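You operate a simulated robot arm through the tools that you are given. There is no shell and no other tool.

You are at the controls of a simulated robot arm. One attempt, no reset.

## Task
Put things in order on the landing counter by the microwave. At the end: the teal hob cloth stands where the yellow cup stood; the cream wax pad is on the blue saucer; the yellow cup stands where the cream wax pad stood; the teal clip stands on top of the clear plain glass; whatever was shut is shut again. Leave all else as you found it, and nothing knocked over.

The check looks at the end state, three seconds after you hand in, the way a careful person would. Anything else that was tipped, shoved, dropped, spilled or broken makes it a failure. Flat cloth is picked up by pressing the open fingertips on it (5 to 10 N) and closing them slowly along it; thin cloth reads only 2 to 8 mm in the jaws.

## Robot
A 6-joint arm with a two-finger parallel gripper, fixed in place. Base frame: the origin is at the foot of the arm, x ahead of it, y to its left, z up; the work surface is at about z = 0.915. Units: m, rad, N and s.
With the tool pointing down near the work surface it reaches from about 0.22 to 0.62 m from the base axis. Its first joint turns from -1.152 to 1.152 rad. Payload 2.7 kg.
The TCP is the grasp point between the finger pads, 0.023 m short of the fingertips. In the tool frame z runs along the fingers and y along their closing line. Largest opening 0.094 m; finger width 0.038, thickness 0.01; the body of the gripper, 0.054 by 0.096 m, starts 0.039 m behind the TCP.
Orientation is that of the tool frame in the base frame, as a unit quaternion [x, y, z, w]. With the fingers straight down and closing along the base's y, the tool's x points along the base's -x, its y along +y and its z along -z.

## Interface
- The arm moves only by the tool play_rows. Its argument "steps" is a list of rows, each an object (a shift or turn left out is 0, a gripper value left out holds the last) with "dp": the shift along the base's x, y, z in units of 50 mm (1.0 is 50 mm), a list of three; "rot": the turn, a rotation vector about the base's x, y, z in units of 4 degrees (1.0 is 4 degrees), a list of three. In form: [{"dp": [dx, dy, dz], "rot": [rx, ry, rz]}, ...]. A call has 1 to 20 rows; each row shifts and turns the commanded pose from where the row before left it. "claw" is the opening, from 0 (shut) to 1 (fully open), set as the call begins (left out, the last holds). A call with a number of a shift or a turn outside -1 to 1 is refused whole. A row lasts 0.2 s, in which the tool goes at most 0.05 m and 0.15 rad; a call with a longer step from one row to the next is refused whole, and so is a gripper value outside its range. Where a pose cannot be reached the arm comes as near as it can. A force on the tool above 40 N (or 10 N above the force at the start of the call, whichever is more), or a blocked arm, ends the call early, and 0.2 s more pass. Each finger travels about 0.045 m/s and halts on what it meets, pressing with about 32 N; the grip force reading is that of the motor and also rises with nothing between the fingers. The clock runs only during rows and for 0.2 s after the last one: add rows that do not move to give the fingers time. It gives the time, the measured TCP pose, the force on the tool (base axes), the opening and the grip force at its end, in the units of the frame above (readings bear some noise), with the torque about the TCP (base axes, N m) and any sound that the robot's microphone picked up, and new pictures: "pictures" is both (left out), scene, wrist or none.
- Cameras (640 x 400 px; columns grow to the right, rows downward): "scene" is fixed at [0.0939, -0.4609, 1.3943]; the picture's right is [0.47, -0.88, 0.00], its down [-0.60, -0.32, -0.73] and it looks along [0.65, 0.34, -0.68] (base axes); focal length 269 px, centre (320, 200). "wrist" rides on the gripper at [0.086, 0.016, -0.074] in the tool frame; the picture's right is [-0.18, 0.98, 0.00], its down [-0.58, -0.11, -0.81] and it looks along [-0.79, -0.15, 0.59] (tool axes); focal length 243 px, centre (320, 200). There is no depth. A picture from a camera that has moved, and an enlarged one, comes with that camera's place and axes in the base frame and with its lens.
- inspect(camera, box): a new picture of the part [left, top, right, bottom] of that camera's present view, enlarged. No time passes.
- close_job(): hands the job in; it is judged then, once.

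Nothing tells you positions but the pictures and the camera data. Unless the task says otherwise, let go and move clear before handing in.

The tools are called after "Request:" as a command line: name --argument value ..., lists and objects as JSON in quotes. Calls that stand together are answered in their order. play_rows: Moves the arm, as the interface text tells. Its arguments: {"type":"object","properties":{"steps":{"type":"array","items":{"type":"object","properties":{"dp":{"type":"array","items":{"type":"number"}},"rot":{"type":"array","items":{"type":"number"}}}}},"claw":{"type":"number"},"pictures":{"type":"string","enum":["both","scene","wrist","none"]}},"required":["steps"]} The other tools are called the same way: inspect (camera, box) takes an enlarged picture of a part of a camera's view; close_job () hands the job in.

At the start:

```text
clock: 0.0
tool_pos: [0.2836, -0.314, 1.2118]
orientation: [0.0, 1.0, 0.001, 0.0]
contact_force: [-0.8, 1.0, -0.5]
ft_torque: [0.0, 0.03, 0.02]
width: 0.0942
finger_force: 0.0
```

scene: 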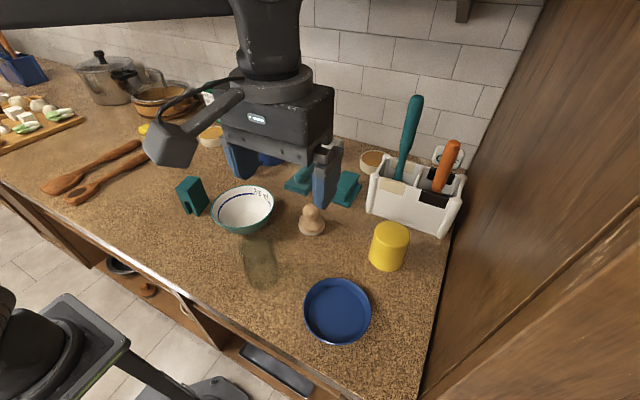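
wrist: 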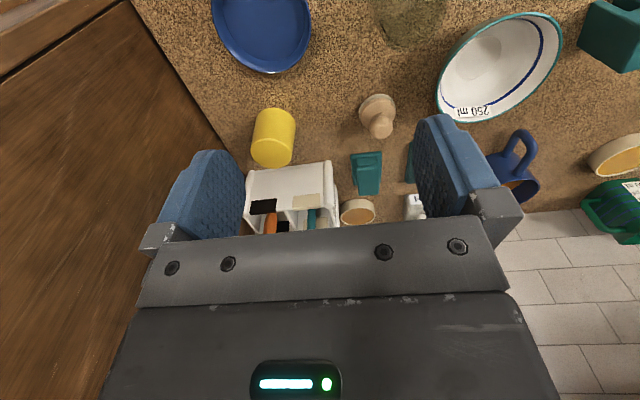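

I see a counter with a blue saucer, yellow cup, a wooden stamp-like item, a bowl, a clear glass, teal objects and a white caddy. I'll look closer at each before moving.

Request:
inspect --camera "scene" --box '[160, 140, 320, 240]'

Request:
inspect --camera "scene" --box '[320, 100, 480, 200]'

Request:
inspect --camera "scene" --box '[220, 180, 460, 330]'

Request:
inspect --camera "wrist" --box '[200, 80, 440, 230]'

Request:
inspect --camera "wrist" --box '[400, 0, 640, 240]'

Request:
inspect --camera "scene" --box '[0, 30, 240, 200]'

Request:
inspect --camera "scene" --box '[60, 220, 330, 400]'

```text
4.00 times, centred on (240, 190) of scene
camera zoom: at [0.0939, -0.4609, 1.3943], right [0.47, -0.88, 0.0], down [-0.6, -0.32, -0.73], along [0.65, 0.34, -0.68], focal length 1076 px, centre (640, 240)
```

zoom: 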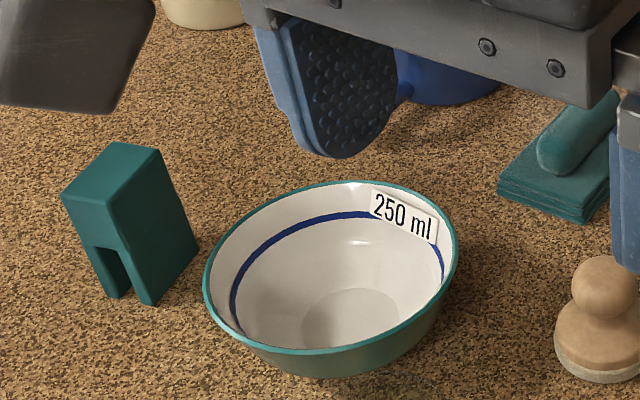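

```text
4.00 times, centred on (400, 150) of scene
camera zoom: at [0.0939, -0.4609, 1.3943], right [0.47, -0.88, 0.0], down [-0.6, -0.32, -0.73], along [0.65, 0.34, -0.68], focal length 1076 px, centre (0, 400)
```

zoom: 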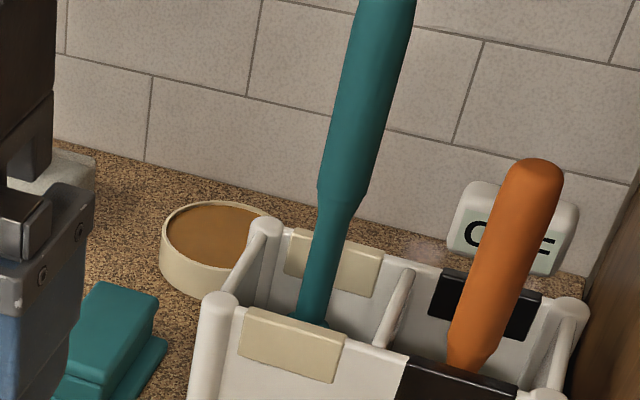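

```text
2.67 times, centred on (340, 255) of scene
camera zoom: at [0.0939, -0.4609, 1.3943], right [0.47, -0.88, 0.0], down [-0.6, -0.32, -0.73], along [0.65, 0.34, -0.68], focal length 718 px, centre (267, 53)
```

zoom: 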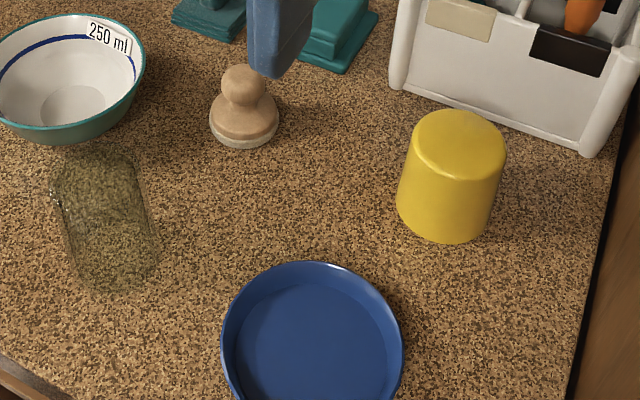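

```text
2.67 times, centred on (320, 155) of wrist
camera zoom: at [0.1967, -0.2993, 1.2856], right [0.18, 0.98, 0.0], down [0.58, -0.11, 0.81], along [0.79, -0.15, -0.59], focal length 647 px, centre (320, 320)
```

zoom: 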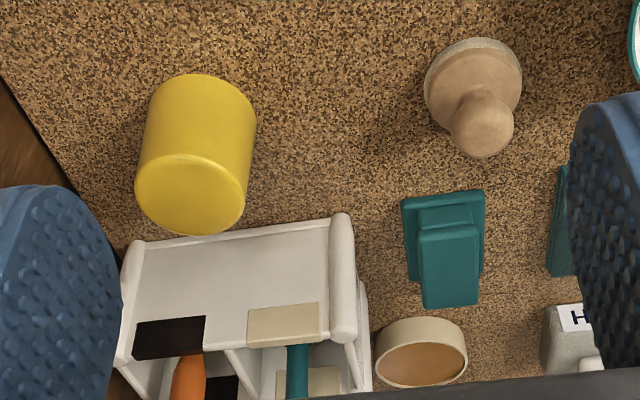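

```text
1.67 times, centred on (520, 120) of wrist
camera zoom: at [0.1967, -0.2993, 1.2856], right [0.18, 0.98, 0.0], down [0.58, -0.11, 0.81], along [0.79, -0.15, -0.59], focal length 404 px, centre (-13, 333)
```

zoom: 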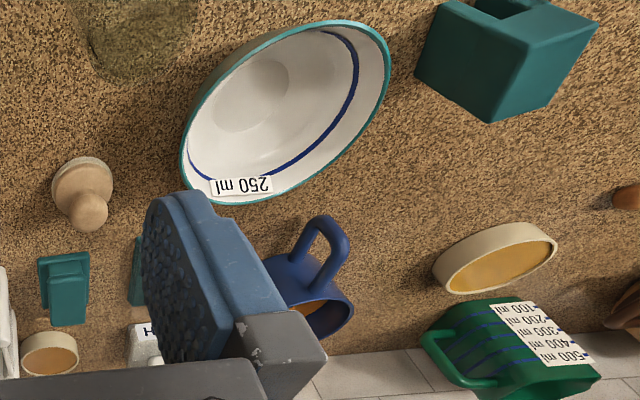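

```text
2.35 times, centred on (120, 115) of scene
camera zoom: at [0.0939, -0.4609, 1.3943], right [0.47, -0.88, 0.0], down [-0.6, -0.32, -0.73], along [0.65, 0.34, -0.68], focal length 633 px, centre (791, 400)
```

zoom: 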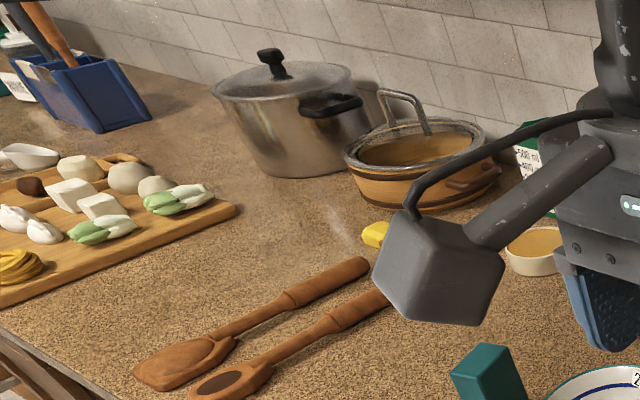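

```text
2.22 times, centred on (195, 310) of scene
camera zoom: at [0.0939, -0.4609, 1.3943], right [0.47, -0.88, 0.0], down [-0.6, -0.32, -0.73], along [0.65, 0.34, -0.68], focal length 598 px, centre (598, -44)
```

zoom: 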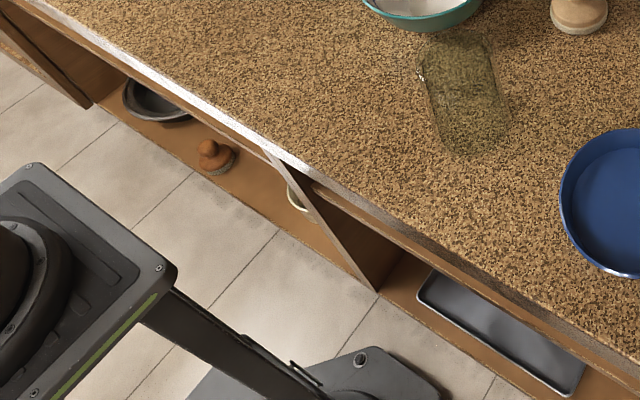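

The gripper is hiding part of the counter, so I'm moving it left at the same height. That gives the scene camera a clear view and lets the wrist camera see the rest.

Request:
play_rows --steps '[{"dp": [0, 1, 0]}, {"dp": [0, 1, 0]}, {"dp": [0, 1, 0]}, {"dp": [0, 1, 0]}, {"dp": [0, 1, 0]}, {"dp": [0, 1, 0]}, {"dp": [0, 1, 0]}, {"dp": [0, 1, 0]}, {"dp": [0, 1, 0]}, {"dp": [0, 1, 0]}, {"dp": [0, 0, 0]}]' --pictures "both"

```text
clock: 2.4
tool_pos: [0.2837, 0.1863, 1.2124]
orientation: [0.0, 1.0, 0.0, 0.0]
contact_force: [-0.3, -0.2, 0.6]
ft_torque: [0.02, 0.02, 0.01]
width: 0.0939
finger_force: 0.0
camera wrist: at [0.1962, 0.2016, 1.2868], right [0.18, 0.98, 0.0], down [0.58, -0.11, 0.81], along [0.79, -0.15, -0.59], focal length 243 px, centre (320, 200)
```

scene: 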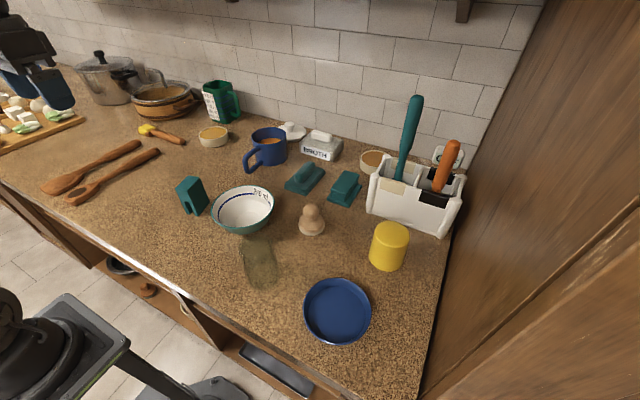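
wrist: 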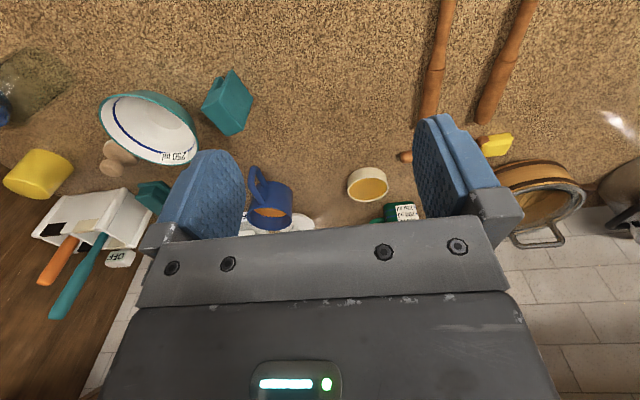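

Request:
inspect --camera "scene" --box '[270, 110, 400, 220]'

Request:
inspect --camera "scene" --box '[160, 160, 290, 300]'

Request:
inspect --camera "scene" --box '[190, 70, 350, 180]'

Request:
inspect --camera "scene" --box '[285, 195, 425, 350]'

Request:
inspect --camera "wrist" --box '[0, 30, 260, 200]'

```text
3.64 times, centred on (335, 165) of scene
camera zoom: at [0.0939, -0.4609, 1.3943], right [0.47, -0.88, 0.0], down [-0.6, -0.32, -0.73], along [0.65, 0.34, -0.68], focal length 979 px, centre (266, 327)
```

zoom: 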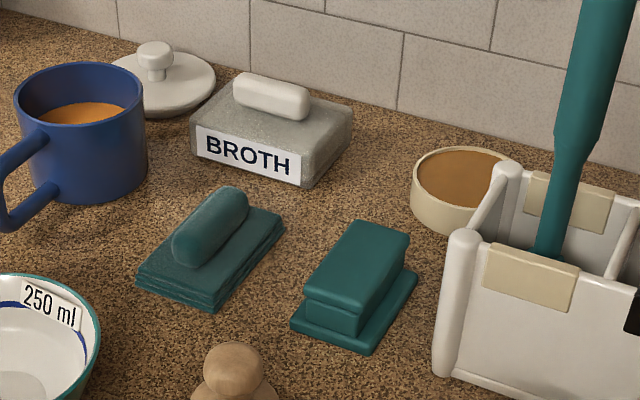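

```text
2.86 times, centred on (225, 230) of scene
camera zoom: at [0.0939, -0.4609, 1.3943], right [0.47, -0.88, 0.0], down [-0.6, -0.32, -0.73], along [0.65, 0.34, -0.68], focal length 769 px, centre (591, 114)
```

zoom: 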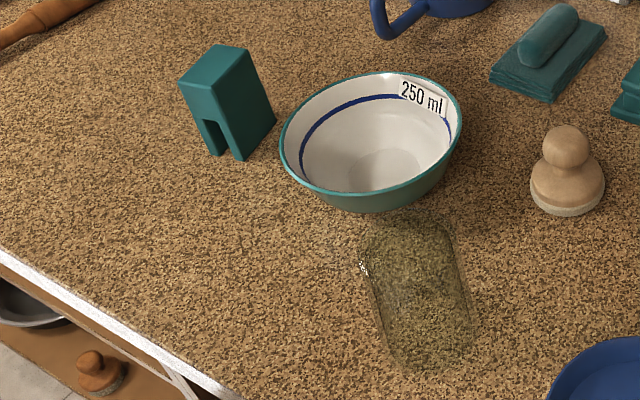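

```text
3.64 times, centred on (270, 125) of scene
camera zoom: at [0.0939, -0.4609, 1.3943], right [0.47, -0.88, 0.0], down [-0.6, -0.32, -0.73], along [0.65, 0.34, -0.68], focal length 979 px, centre (502, 473)
```

zoom: 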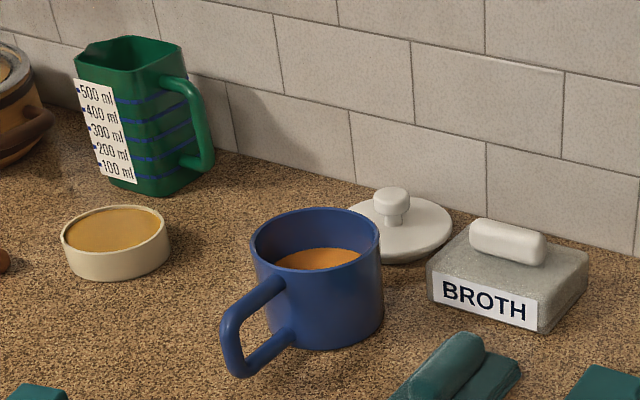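

```text
2.58 times, centred on (355, 272) of scene
camera zoom: at [0.0939, -0.4609, 1.3943], right [0.47, -0.88, 0.0], down [-0.6, -0.32, -0.73], along [0.65, 0.34, -0.68], focal length 694 px, centre (230, 13)
```

zoom: 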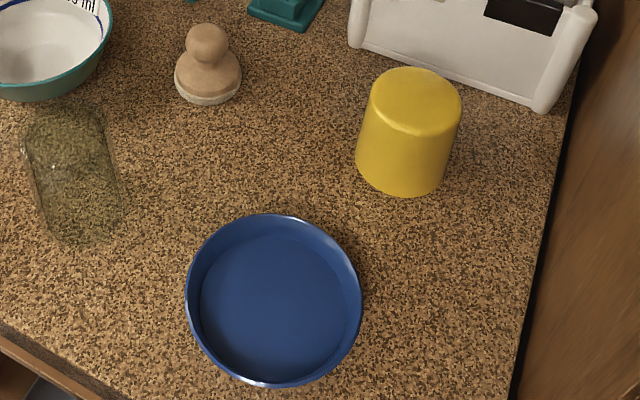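

```text
2.35 times, centred on (130, 115) of wrist
camera zoom: at [0.1962, 0.2016, 1.2868], right [0.18, 0.98, 0.0], down [0.58, -0.11, 0.81], along [0.79, -0.15, -0.59], focal length 571 px, centre (767, 400)
```

zoom: 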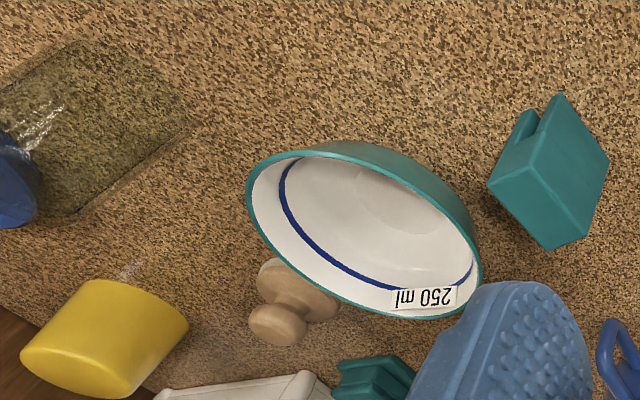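

I now have the whole counter in view. The teal folded cloth with a roll on top is near (0.59, -0.14), the other teal block is near (0.62, -0.27), and the teal inverted-U clip is near (0.38, 0.06). I'm taking the wrist camera closer to identify them for certain.

Request:
play_rows --steps '[{"dp": [0.047, -0.874, -0.32]}, {"dp": [0.047, -0.874, -0.32]}, {"dp": [0.047, -0.874, -0.32]}, {"dp": [0.047, -0.874, -0.32]}, {"dp": [0.047, -0.874, -0.32]}, {"dp": [0.047, -0.874, -0.32]}, {"dp": [0.047, -0.874, -0.32]}, {"dp": [0, 0, 0]}]' --pictures "wrist"

```text
clock: 4.2
tool_pos: [0.299, -0.1208, 1.1004]
orientation: [0.0, 1.0, 0.0, 0.0]
contact_force: [0.3, -0.6, 0.0]
ft_torque: [0.04, -0.01, -0.01]
width: 0.0938
finger_force: 0.1
camera wrist: at [0.2127, -0.1057, 1.1744], right [0.18, 0.98, 0.0], down [0.58, -0.11, 0.81], along [0.79, -0.15, -0.59], focal length 243 px, centre (320, 200)
```

wrist: 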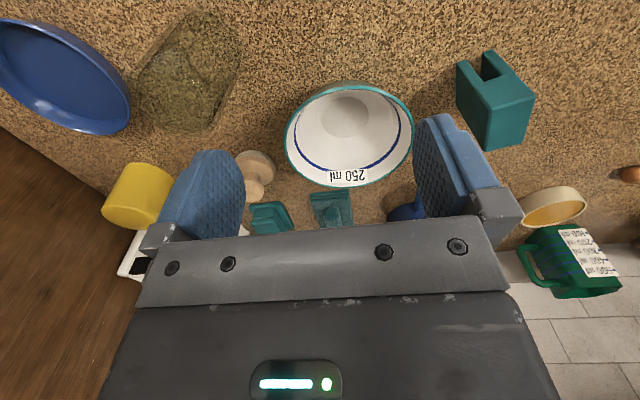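

Request:
inspect --camera "wrist" --box '[220, 140, 400, 240]'

Request:
inspect --camera "wrist" --box '[80, 0, 260, 140]'

Request:
inspect --camera "wrist" --box '[430, 30, 570, 170]'

```text
3.56 times, centred on (310, 190) of wrist
camera zoom: at [0.2127, -0.1057, 1.1744], right [0.18, 0.98, 0.0], down [0.58, -0.11, 0.81], along [0.79, -0.15, -0.59], focal length 863 px, centre (356, 236)
```

zoom: 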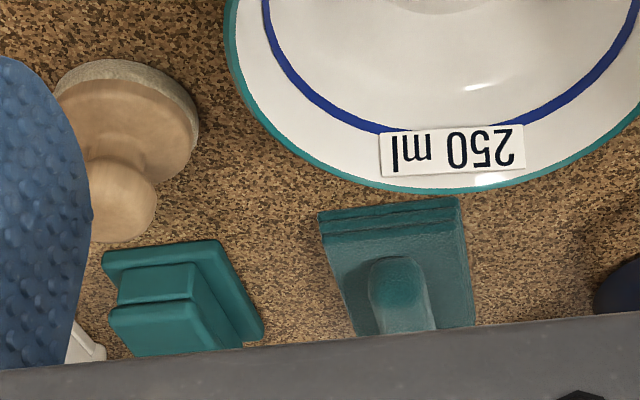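

```text
2.86 times, centred on (170, 70) of wrist
camera zoom: at [0.2127, -0.1057, 1.1744], right [0.18, 0.98, 0.0], down [0.58, -0.11, 0.81], along [0.79, -0.15, -0.59], focal length 693 px, centre (749, 571)
```

zoom: 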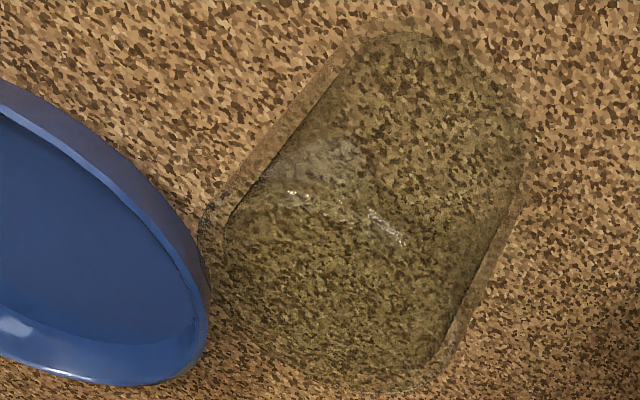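

```text
2.86 times, centred on (500, 100) of wrist
camera zoom: at [0.2127, -0.1057, 1.1744], right [0.18, 0.98, 0.0], down [0.58, -0.11, 0.81], along [0.79, -0.15, -0.59], focal length 693 px, centre (-194, 486)
```

zoom: 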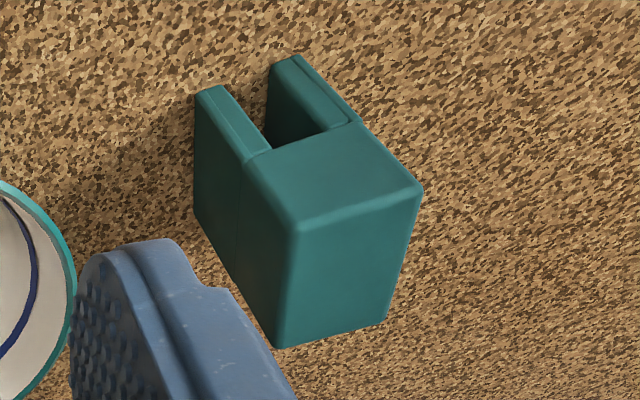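

The roll sits on folded, fabric-textured layers, so that one is the hob cloth. The inverted-U peg looks like the clip and the stepped teal block like a sponge or scrubber. Next I'm backing up to see the clear glass from the side and find out whether its top is open.

Request:
play_rows --steps '[{"dp": [-0.66, -0.527, -0.133]}, {"dp": [-0.66, -0.527, -0.133]}, {"dp": [-0.66, -0.527, -0.133]}, {"dp": [0, 0, 0]}]' --pictures "both"

```text
clock: 5.2
tool_pos: [0.2008, -0.1992, 1.0787]
orientation: [0.0, 1.0, -0.001, 0.001]
contact_force: [-0.7, 0.0, -0.1]
ft_torque: [-0.01, 0.0, 0.01]
width: 0.0938
finger_force: 0.1
camera wrist: at [0.114, -0.1845, 1.1531], right [0.18, 0.98, 0.0], down [0.58, -0.11, 0.81], along [0.79, -0.15, -0.59], focal length 243 px, centre (320, 200)
```

scene: 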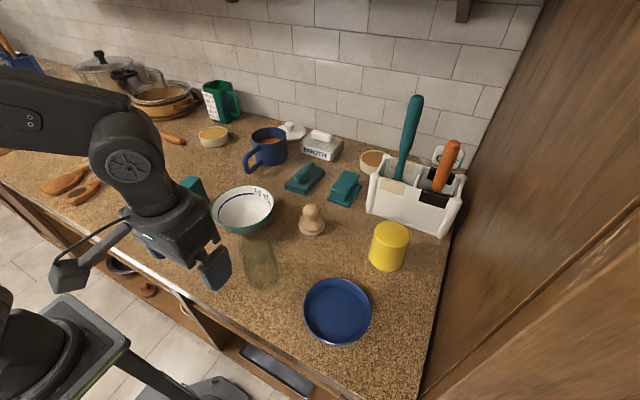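
wrist: 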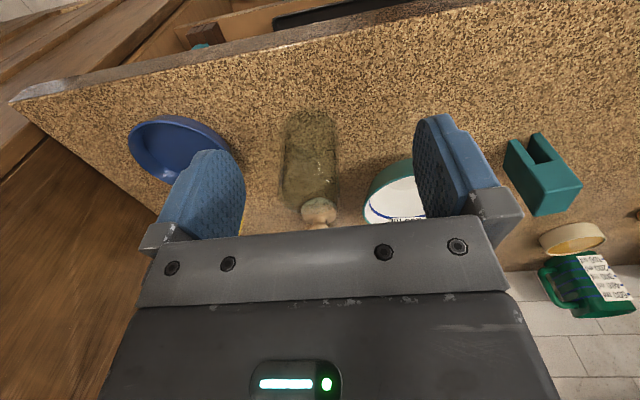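

Request:
inspect --camera "wrist" --box '[260, 90, 360, 230]'

Request:
inspect --camera "scene" --box '[220, 220, 300, 300]'

Request:
inspect --camera "wrist" --box '[490, 110, 620, 240]'

Request:
inspect --camera "wrist" --box '[0, 0, 400, 120]'

```text
2.86 times, centred on (310, 160) of wrist
camera zoom: at [0.114, -0.1845, 1.1531], right [0.18, 0.98, 0.0], down [0.58, -0.11, 0.81], along [0.79, -0.15, -0.59], focal length 693 px, centre (349, 314)
```

zoom: 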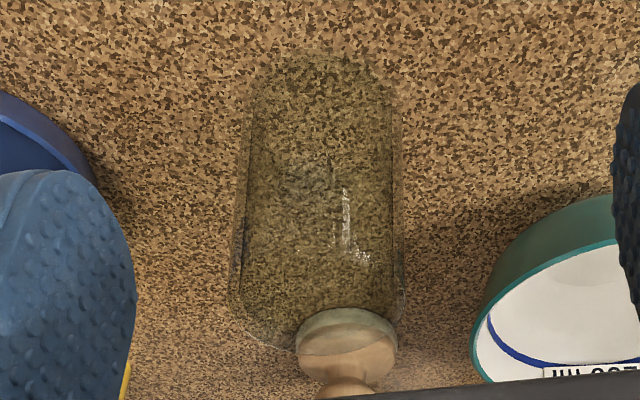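

```text
5.00 times, centred on (260, 260) of scene
camera zoom: at [0.0938, -0.4609, 1.3943], right [0.47, -0.88, 0.0], down [-0.6, -0.32, -0.73], along [0.65, 0.34, -0.68], focal length 1346 px, centre (620, -100)
```

zoom: 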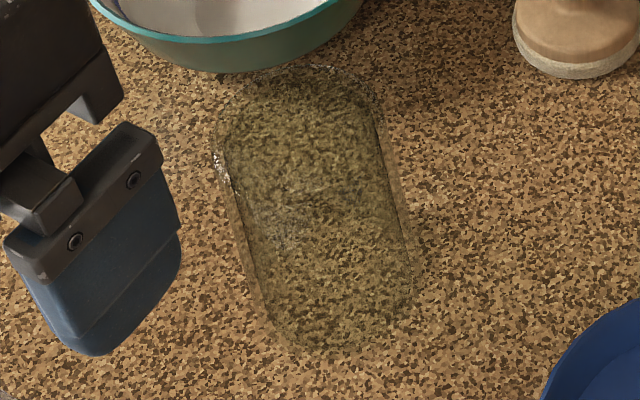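

```text
3.08 times, centred on (555, 175) of wrist
camera zoom: at [0.114, -0.1845, 1.1531], right [0.18, 0.98, 0.0], down [0.58, -0.11, 0.81], along [0.79, -0.15, -0.59], focal length 746 px, centre (-403, 277)
```

zoom: 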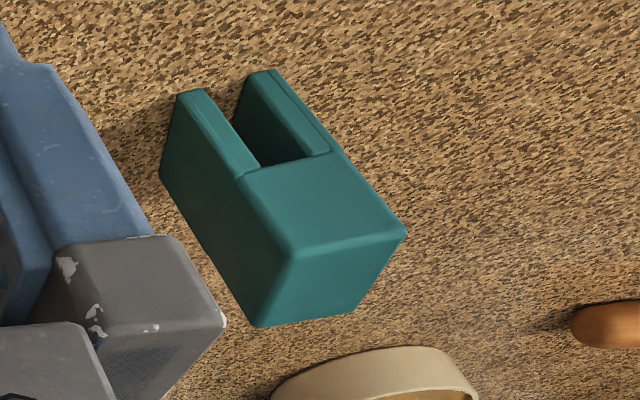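

```text
1.60 times, centred on (200, 60) of wrist
camera zoom: at [0.114, -0.1845, 1.1531], right [0.18, 0.98, 0.0], down [0.58, -0.11, 0.81], along [0.79, -0.15, -0.59], focal length 388 px, centre (512, 424)
```

zoom: 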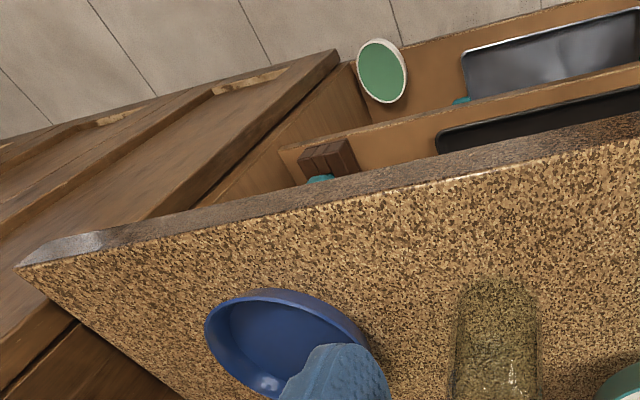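

The glass is hard to read, so I'm zooming in on both of its ends.

Request:
inspect --camera "wrist" --box '[285, 165, 345, 220]'

Request:
inspect --camera "wrist" --box '[280, 100, 350, 150]'

Request:
inspect --camera "scene" --box '[230, 225, 290, 262]'

Request:
inspect --camera "scene" --box '[235, 255, 295, 300]'

```text
7.27 times, centred on (315, 192) of wrist
camera zoom: at [0.114, -0.1845, 1.1531], right [0.18, 0.98, 0.0], down [0.58, -0.11, 0.81], along [0.79, -0.15, -0.59], focal length 1764 px, centre (356, 254)
```

zoom: 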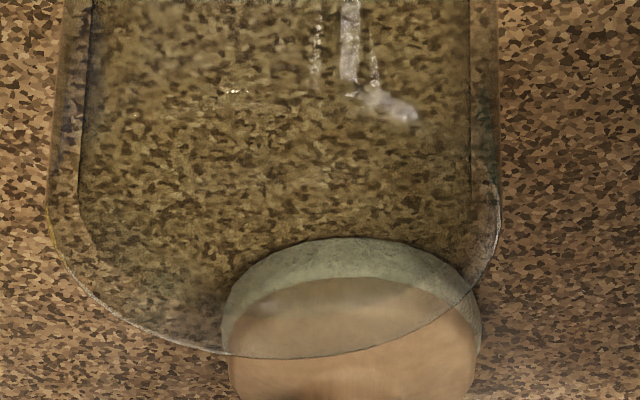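

```text
8.00 times, centred on (315, 125) of wrist
camera zoom: at [0.114, -0.1845, 1.1531], right [0.18, 0.98, 0.0], down [0.58, -0.11, 0.81], along [0.79, -0.15, -0.59], focal length 1941 px, centre (360, 800)
```

zoom: 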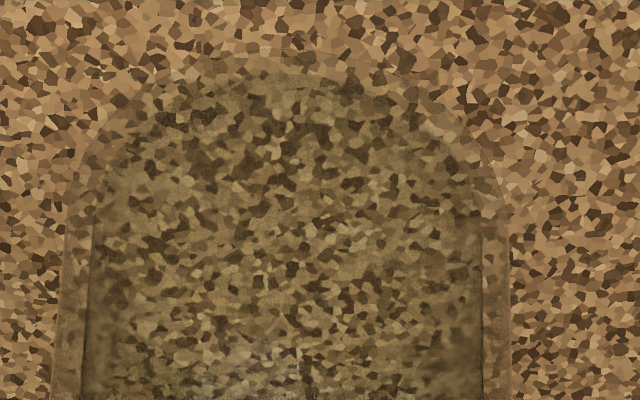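

```text
10.67 times, centred on (260, 244) of scene
camera zoom: at [0.0938, -0.4609, 1.3943], right [0.47, -0.88, 0.0], down [-0.6, -0.32, -0.73], along [0.65, 0.34, -0.68], focal length 2870 px, centre (960, -264)
```

zoom: 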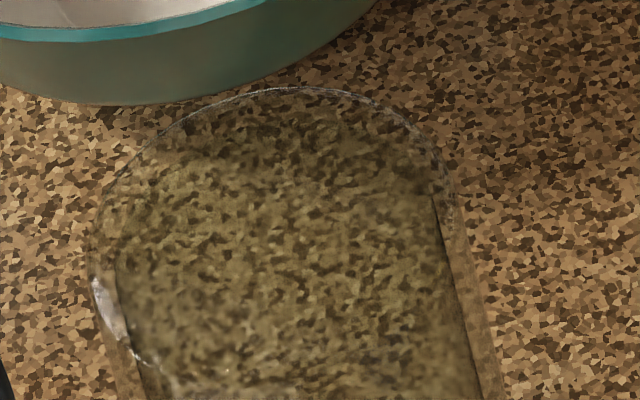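

```text
8.89 times, centred on (265, 278) of scene
camera zoom: at [0.0938, -0.4609, 1.3943], right [0.47, -0.88, 0.0], down [-0.6, -0.32, -0.73], along [0.65, 0.34, -0.68], focal length 2392 px, centre (809, -489)
```

zoom: 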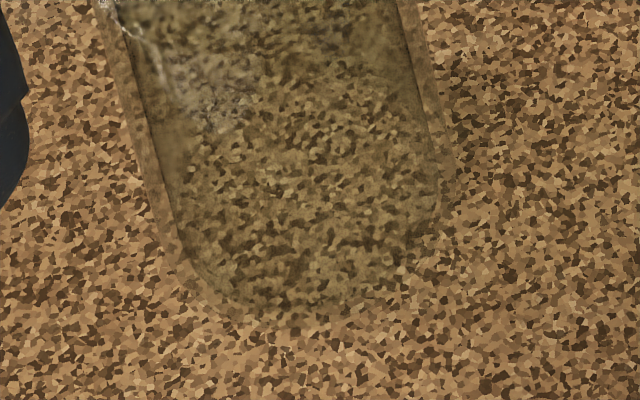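

I'm raising the hand and tilting it so the wrist camera looks nearly straight down on the glass. That should show whether its top is open or closed.

Request:
play_rows --steps '[{"dp": [0, 0, 0.8]}, {"dp": [0, 0, 0.8]}, {"dp": [0, 0, 0.8]}, {"dp": [0.27, -0.05, -0.08], "rot": [0, 1, 0]}, {"dp": [0.27, -0.05, -0.08], "rot": [0, 1, 0]}, {"dp": [0.27, -0.05, -0.08], "rot": [0, 1, 0]}, {"dp": [0.27, -0.05, -0.08], "rot": [0, 1, 0]}, {"dp": [0.27, -0.05, -0.08], "rot": [0, 1, 0]}, {"dp": [0.27, -0.05, -0.08], "rot": [0, 1, 0]}, {"dp": [0.27, -0.05, -0.08], "rot": [0, 1, 0]}, {"dp": [0.27, -0.05, -0.08], "rot": [0, 1, 0]}, {"dp": [0.27, -0.05, -0.08], "rot": [0, 1, 0]}, {"dp": [0.27, -0.05, -0.08], "rot": [0, 1, 0]}, {"dp": [0, 0, 0]}]' --pictures "wrist"

```text
clock: 8.2
tool_pos: [0.3371, -0.2243, 1.1594]
orientation: [0.0, 0.94, 0.0, -0.342]
contact_force: [0.4, 0.5, 0.3]
ft_torque: [0.0, -0.01, -0.01]
width: 0.0942
finger_force: 0.1
camera wrist: at [0.3182, -0.2093, 1.2713], right [0.14, 0.98, -0.12], down [0.96, -0.11, 0.24], along [0.23, -0.15, -0.96], focal length 243 px, centre (320, 200)
```

wrist: 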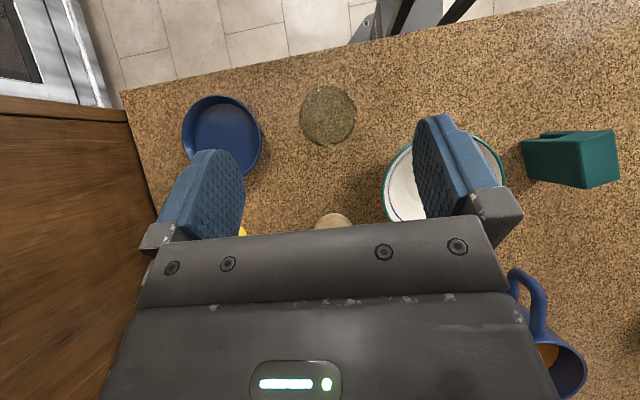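

Request:
inspect --camera "wrist" --box '[285, 70, 370, 160]'

Request:
inspect --camera "wrist" --box '[500, 110, 640, 210]'

Request:
inspect --camera "wrist" --box '[160, 80, 280, 200]'

```text
4.44 times, centred on (328, 115) of wrist
camera zoom: at [0.3182, -0.2093, 1.2713], right [0.14, 0.98, -0.12], down [0.96, -0.11, 0.24], along [0.23, -0.15, -0.96], focal length 1078 px, centre (287, 578)
```

zoom: 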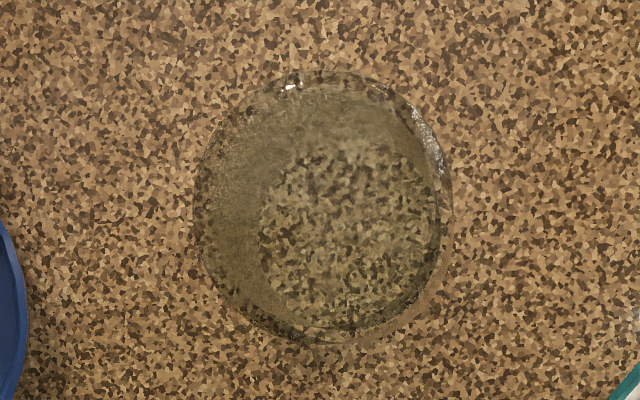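

```text
4.00 times, centred on (570, 160) of wrist
camera zoom: at [0.3182, -0.2093, 1.2713], right [0.14, 0.98, -0.12], down [0.96, -0.11, 0.24], along [0.23, -0.15, -0.96], focal length 970 px, centre (-680, 360)
```

zoom: 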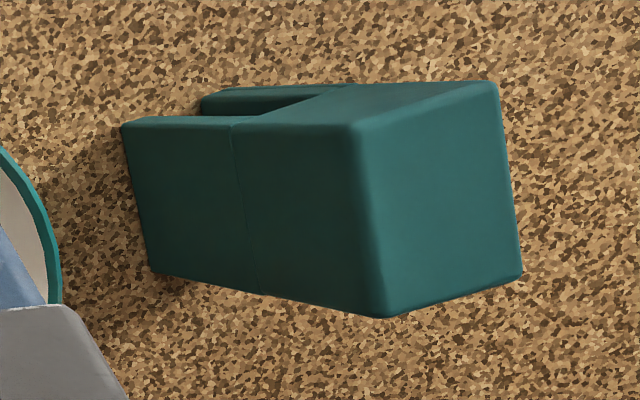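

```text
3.33 times, centred on (220, 140) of wrist
camera zoom: at [0.3182, -0.2093, 1.2713], right [0.14, 0.98, -0.12], down [0.96, -0.11, 0.24], along [0.23, -0.15, -0.96], focal length 809 px, centre (653, 400)
```

zoom: 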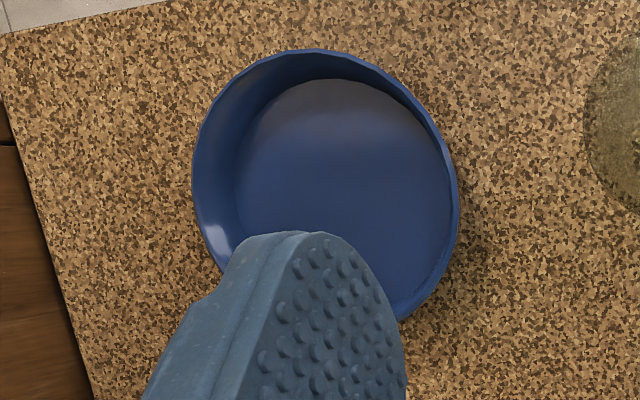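

Glass, clip, saucer and bowl are located. Next I'm levelling the hand and hovering over the wax pad (about 0.463, -0.247) to get exact positions for it, the cup and the teal items.

Request:
play_rows --steps '[{"dp": [0.206, -0.046, -0.12], "rot": [0, -1, 0]}, {"dp": [0.206, -0.046, -0.12], "rot": [0, -1, 0]}, {"dp": [0.206, -0.046, -0.12], "rot": [0, -1, 0]}, {"dp": [0.206, -0.046, -0.12], "rot": [0, -1, 0]}, {"dp": [0.206, -0.046, -0.12], "rot": [0, -1, 0]}, {"dp": [0.206, -0.046, -0.12], "rot": [0, -1, 0]}, {"dp": [0.206, -0.046, -0.12], "rot": [0, -1, 0]}, {"dp": [0.206, -0.046, -0.12], "rot": [0, -1, 0]}, {"dp": [0.206, -0.046, -0.12], "rot": [0, -1, 0]}, {"dp": [0.206, -0.046, -0.12], "rot": [0, -1, 0]}, {"dp": [0, 0, 0]}]' --pictures "both"

```text
clock: 10.6
tool_pos: [0.44, -0.2473, 1.0991]
orientation: [0.0, 1.0, 0.0, 0.0]
contact_force: [0.4, -0.1, -0.1]
ft_torque: [-0.01, -0.01, 0.0]
width: 0.0939
finger_force: 0.0
camera wrist: at [0.3521, -0.2326, 1.1734], right [0.18, 0.98, 0.0], down [0.58, -0.11, 0.81], along [0.79, -0.15, -0.59], focal length 243 px, centre (320, 200)
```

scene: 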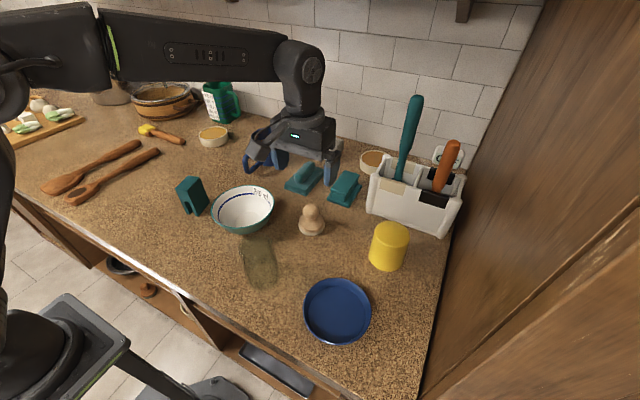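
wrist: 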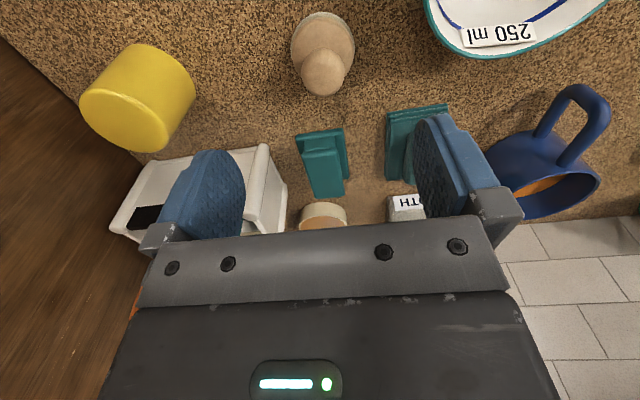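

Request:
inspect --camera "wrist" --box '[260, 0, 390, 110]'

Request:
inspect --camera "wrist" --box '[60, 30, 220, 170]'

Request:
inspect --camera "wrist" --box '[280, 90, 460, 240]'

Request:
inspect --camera "scene" --box '[280, 150, 420, 280]'

```text
3.64 times, centred on (325, 55) of wrist
camera zoom: at [0.3521, -0.2326, 1.1734], right [0.18, 0.98, 0.0], down [0.58, -0.11, 0.81], along [0.79, -0.15, -0.59], focal length 882 px, centre (302, 727)
```

zoom: 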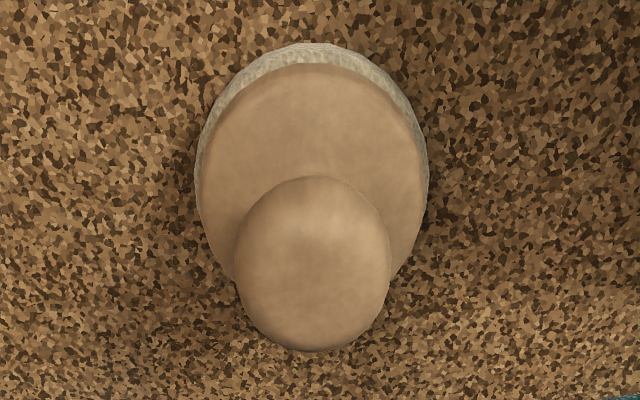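

```text
2.86 times, centred on (140, 100) of wrist
camera zoom: at [0.3521, -0.2326, 1.1734], right [0.18, 0.98, 0.0], down [0.58, -0.11, 0.81], along [0.79, -0.15, -0.59], focal length 693 px, centre (834, 486)
```

zoom: 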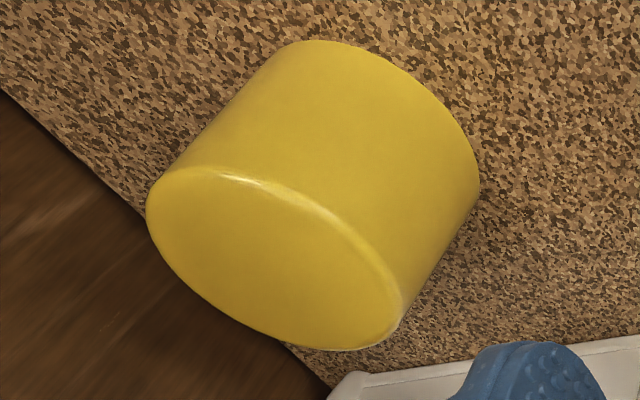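

```text
2.67 times, centred on (370, 165) of wrist
camera zoom: at [0.3521, -0.2326, 1.1734], right [0.18, 0.98, 0.0], down [0.58, -0.11, 0.81], along [0.79, -0.15, -0.59], focal length 647 px, centre (187, 293)
```

zoom: 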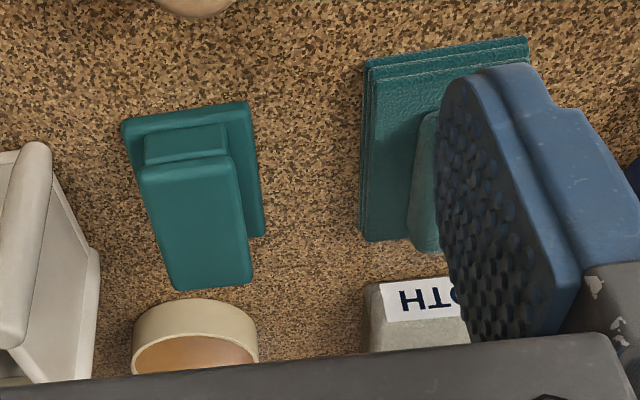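

```text
3.08 times, centred on (350, 215) of scene
camera zoom: at [0.0939, -0.4609, 1.3943], right [0.47, -0.88, 0.0], down [-0.6, -0.32, -0.73], along [0.65, 0.34, -0.68], focal length 828 px, centre (228, 154)
```

zoom: 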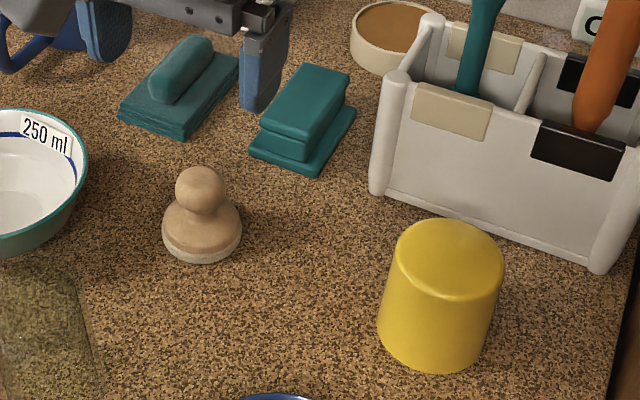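

The pad sits at about (0.455, -0.248), the cup at (0.457, -0.429) and the saucer at (0.292, -0.387). I'm zooming in on the clip, cloth and saucer for more detail before handling anything.

Request:
inspect --camera "scene" --box '[165, 165, 225, 225]'

Request:
inspect --camera "scene" --box '[275, 145, 375, 215]'

Request:
inspect --camera "scene" --box '[295, 265, 385, 355]'

Request:
inspect --camera "scene" --box '[360, 210, 420, 280]'

```text
6.67 times, centred on (195, 195) of scene
camera zoom: at [0.0939, -0.4609, 1.3943], right [0.47, -0.88, 0.0], down [-0.6, -0.32, -0.73], along [0.65, 0.34, -0.68], focal length 1794 px, centre (1153, 233)
```

zoom: 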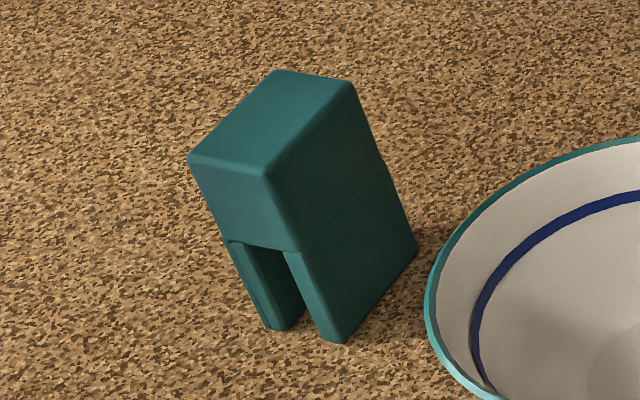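

```text
5.71 times, centred on (325, 180) of scene
camera zoom: at [0.0939, -0.4609, 1.3943], right [0.47, -0.88, 0.0], down [-0.6, -0.32, -0.73], along [0.65, 0.34, -0.68], focal length 1538 px, centre (291, 314)
```

zoom: 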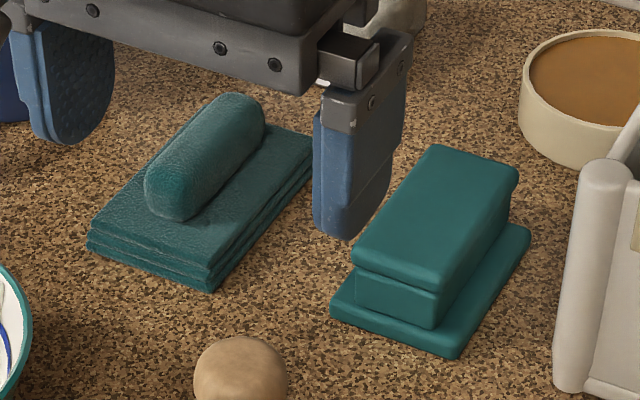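

```text
4.44 times, centred on (340, 310) of scene
camera zoom: at [0.0939, -0.4609, 1.3943], right [0.47, -0.88, 0.0], down [-0.6, -0.32, -0.73], along [0.65, 0.34, -0.68], focal length 1196 px, centre (231, -289)
```

zoom: 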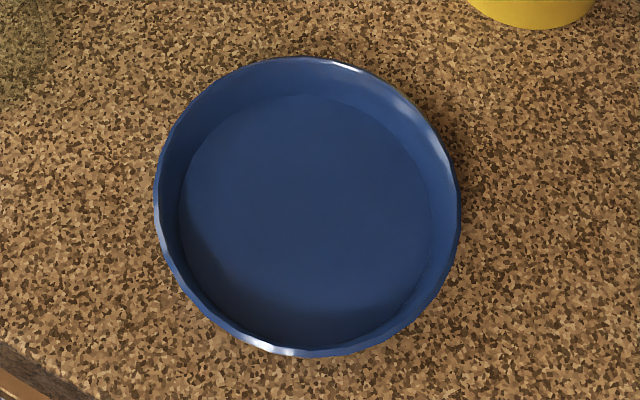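

```text
5.71 times, centred on (390, 245) of scene
camera zoom: at [0.0939, -0.4609, 1.3943], right [0.47, -0.88, 0.0], down [-0.6, -0.32, -0.73], along [0.65, 0.34, -0.68], focal length 1538 px, centre (-80, -57)
```

zoom: 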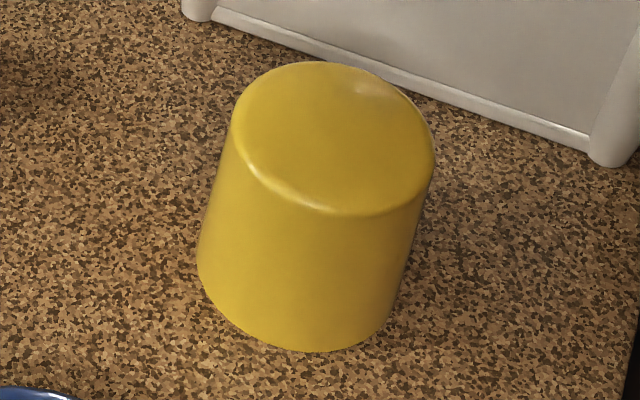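

The clip measures about 50×33×80 mm at (0.379, 0.038), and the glass is about 60 mm wide with its top near z = 1.02. I'm starting with the wax pad by descending around its knob.

Request:
play_rows --claw 1 --steps '[{"dp": [0.29, -0.01, -0.3]}, {"dp": [0, 0, -0.7]}, {"dp": [0, 0, -0.7]}, {"dp": [0, 0, -0.5]}, {"dp": [0, 0, -0.38]}, {"dp": [0, 0, 0]}]' --pictures "both"

```text
clock: 12.0
tool_pos: [0.4533, -0.2486, 0.9701]
orientation: [0.0, 1.0, 0.0, 0.0]
contact_force: [1.3, -0.1, -0.1]
ft_torque: [0.02, 0.01, 0.02]
width: 0.0941
finger_force: 0.1
camera wrist: at [0.3667, -0.2332, 1.0441], right [0.18, 0.98, 0.0], down [0.58, -0.11, 0.81], along [0.79, -0.15, -0.59], focal length 243 px, centre (320, 200)
```

scene: 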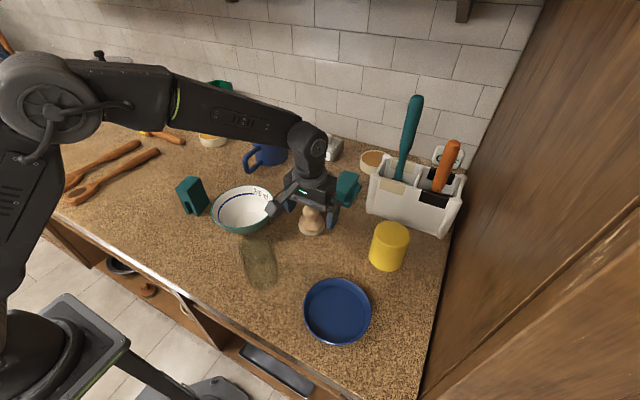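
wrist: 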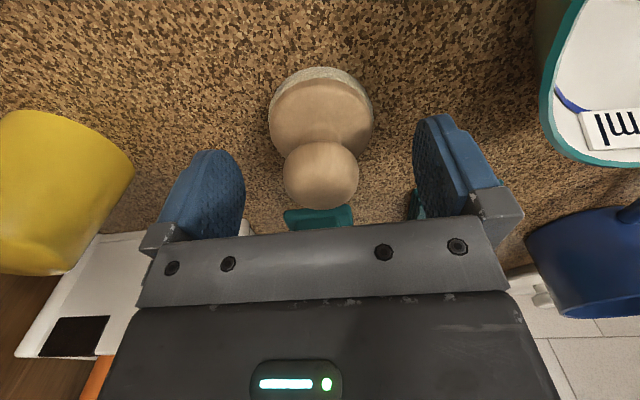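

The knob is centred between the fingers, so I'm closing on it.

Request:
play_rows --claw 0.25 --steps '[{}, {}, {}, {}, {}]' --pictures "wrist"

```text
clock: 13.2
tool_pos: [0.4541, -0.2489, 0.9712]
orientation: [-0.001, 1.0, 0.0, 0.0]
contact_force: [-0.4, 0.8, 0.9]
ft_torque: [0.05, 0.05, -0.02]
width: 0.0362
finger_force: 32.1
camera wrist: at [0.3667, -0.2332, 1.0446], right [0.18, 0.98, 0.0], down [0.58, -0.11, 0.81], along [0.79, -0.15, -0.59], focal length 243 px, centre (320, 200)
```

wrist: 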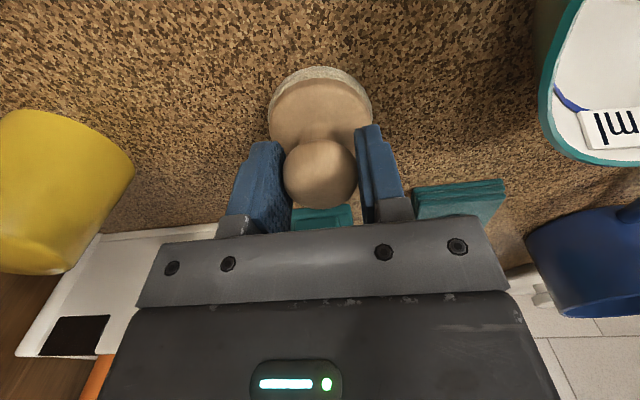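

The pad is held at 36 mm. I'm lifting it and carrying it above the saucer.

Request:
play_rows --steps '[{"dp": [0, 0, 0.3]}, {"dp": [0, 0, 0.7]}, {"dp": [0, 0, 0.7]}, {"dp": [-0.642, -0.552, 0]}, {"dp": [-0.642, -0.552, 0]}, {"dp": [-0.642, -0.552, 0]}, {"dp": [-0.642, -0.552, 0]}, {"dp": [-0.642, -0.552, 0]}, {}]' --pictures "both"

```text
clock: 15.2
tool_pos: [0.2933, -0.3878, 1.0557]
orientation: [0.0, 1.0, -0.001, 0.0]
contact_force: [0.1, 0.9, -0.4]
ft_torque: [0.03, 0.01, 0.0]
width: 0.0362
finger_force: 32.0
camera wrist: at [0.206, -0.3714, 1.1296], right [0.18, 0.98, 0.0], down [0.58, -0.11, 0.81], along [0.79, -0.15, -0.59], focal length 243 px, centre (320, 200)
```

scene: 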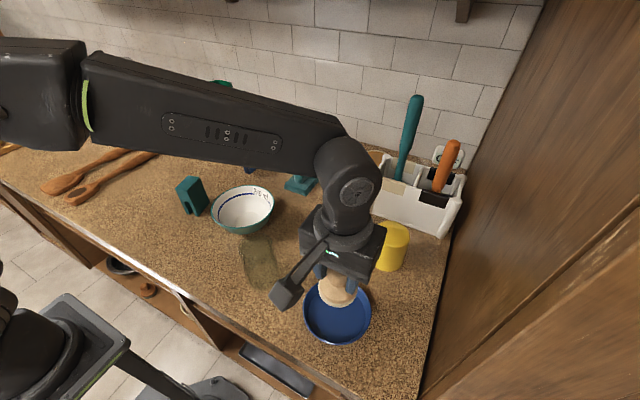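
wrist: 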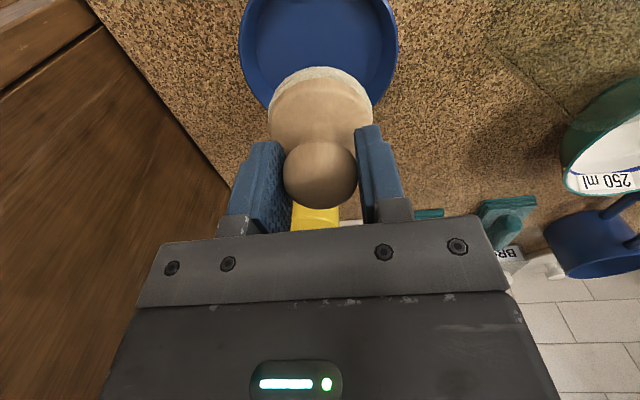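

The saucer is right under the held pad. I'm zooming in to check the centring in the depth direction before lowering.

Request:
inspect --camera "wrist" --box '[220, 0, 420, 125]'

Request:
inspect --camera "scene" --box '[285, 250, 395, 360]'

```text
3.20 times, centred on (320, 62) of wrist
camera zoom: at [0.206, -0.3714, 1.1296], right [0.18, 0.98, 0.0], down [0.58, -0.11, 0.81], along [0.79, -0.15, -0.59], focal length 776 px, centre (320, 640)
```

zoom: 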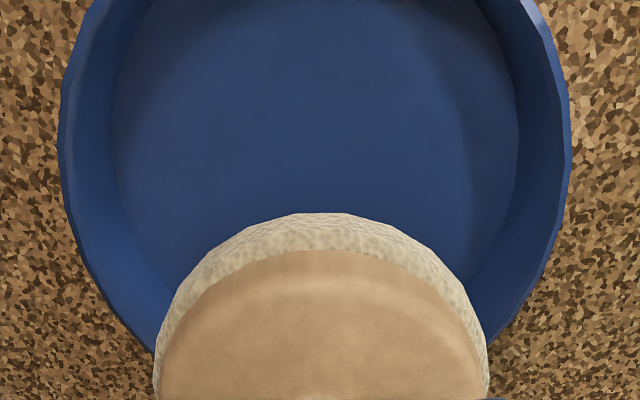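

```text
3.64 times, centred on (340, 305) of scene
camera zoom: at [0.0938, -0.4609, 1.3943], right [0.47, -0.88, 0.0], down [-0.6, -0.32, -0.73], along [0.65, 0.34, -0.68], focal length 979 px, centre (247, -182)
```

zoom: 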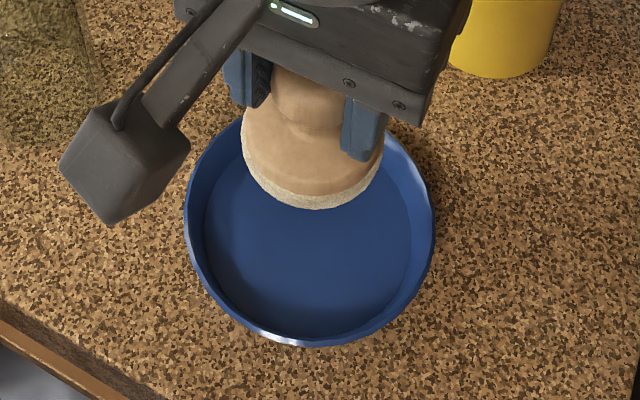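

Centring is well within the saucer's flat floor, so I'm lowering most of the way.

Request:
play_rows --steps '[{"dp": [-0.04, 0, -0.6]}, {"dp": [0, 0, -0.5]}, {"dp": [0, 0, -0.3]}, {}]' --pictures "none"

Request:
play_rows --steps '[{"dp": [0, 0, -0.06]}, {}]' --pictures "wrist"

```text
clock: 16.2
tool_pos: [0.2905, -0.3861, 0.9847]
orientation: [0.001, 1.0, -0.001, -0.001]
contact_force: [-1.2, -0.1, 0.1]
ft_torque: [0.03, -0.02, 0.0]
width: 0.0363
finger_force: 31.8
```

```text
clock: 16.8
tool_pos: [0.2907, -0.3848, 0.9824]
orientation: [0.0, 1.0, 0.0, 0.0]
contact_force: [-0.1, -0.6, 0.1]
ft_torque: [-0.02, 0.0, 0.02]
width: 0.0361
finger_force: 32.1
camera wrist: at [0.2041, -0.3708, 1.0566], right [0.18, 0.98, 0.0], down [0.58, -0.11, 0.81], along [0.79, -0.15, -0.59], focal length 243 px, centre (320, 200)
```

wrist: 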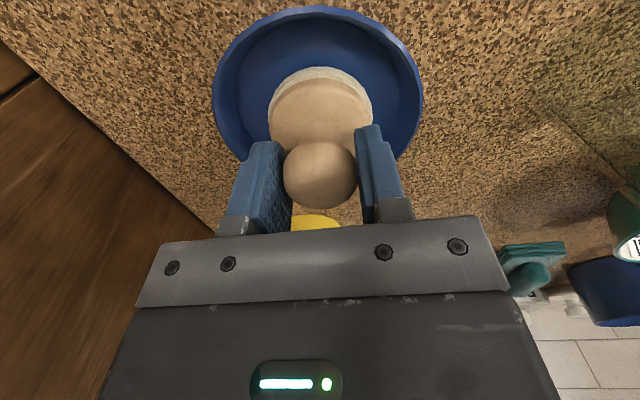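

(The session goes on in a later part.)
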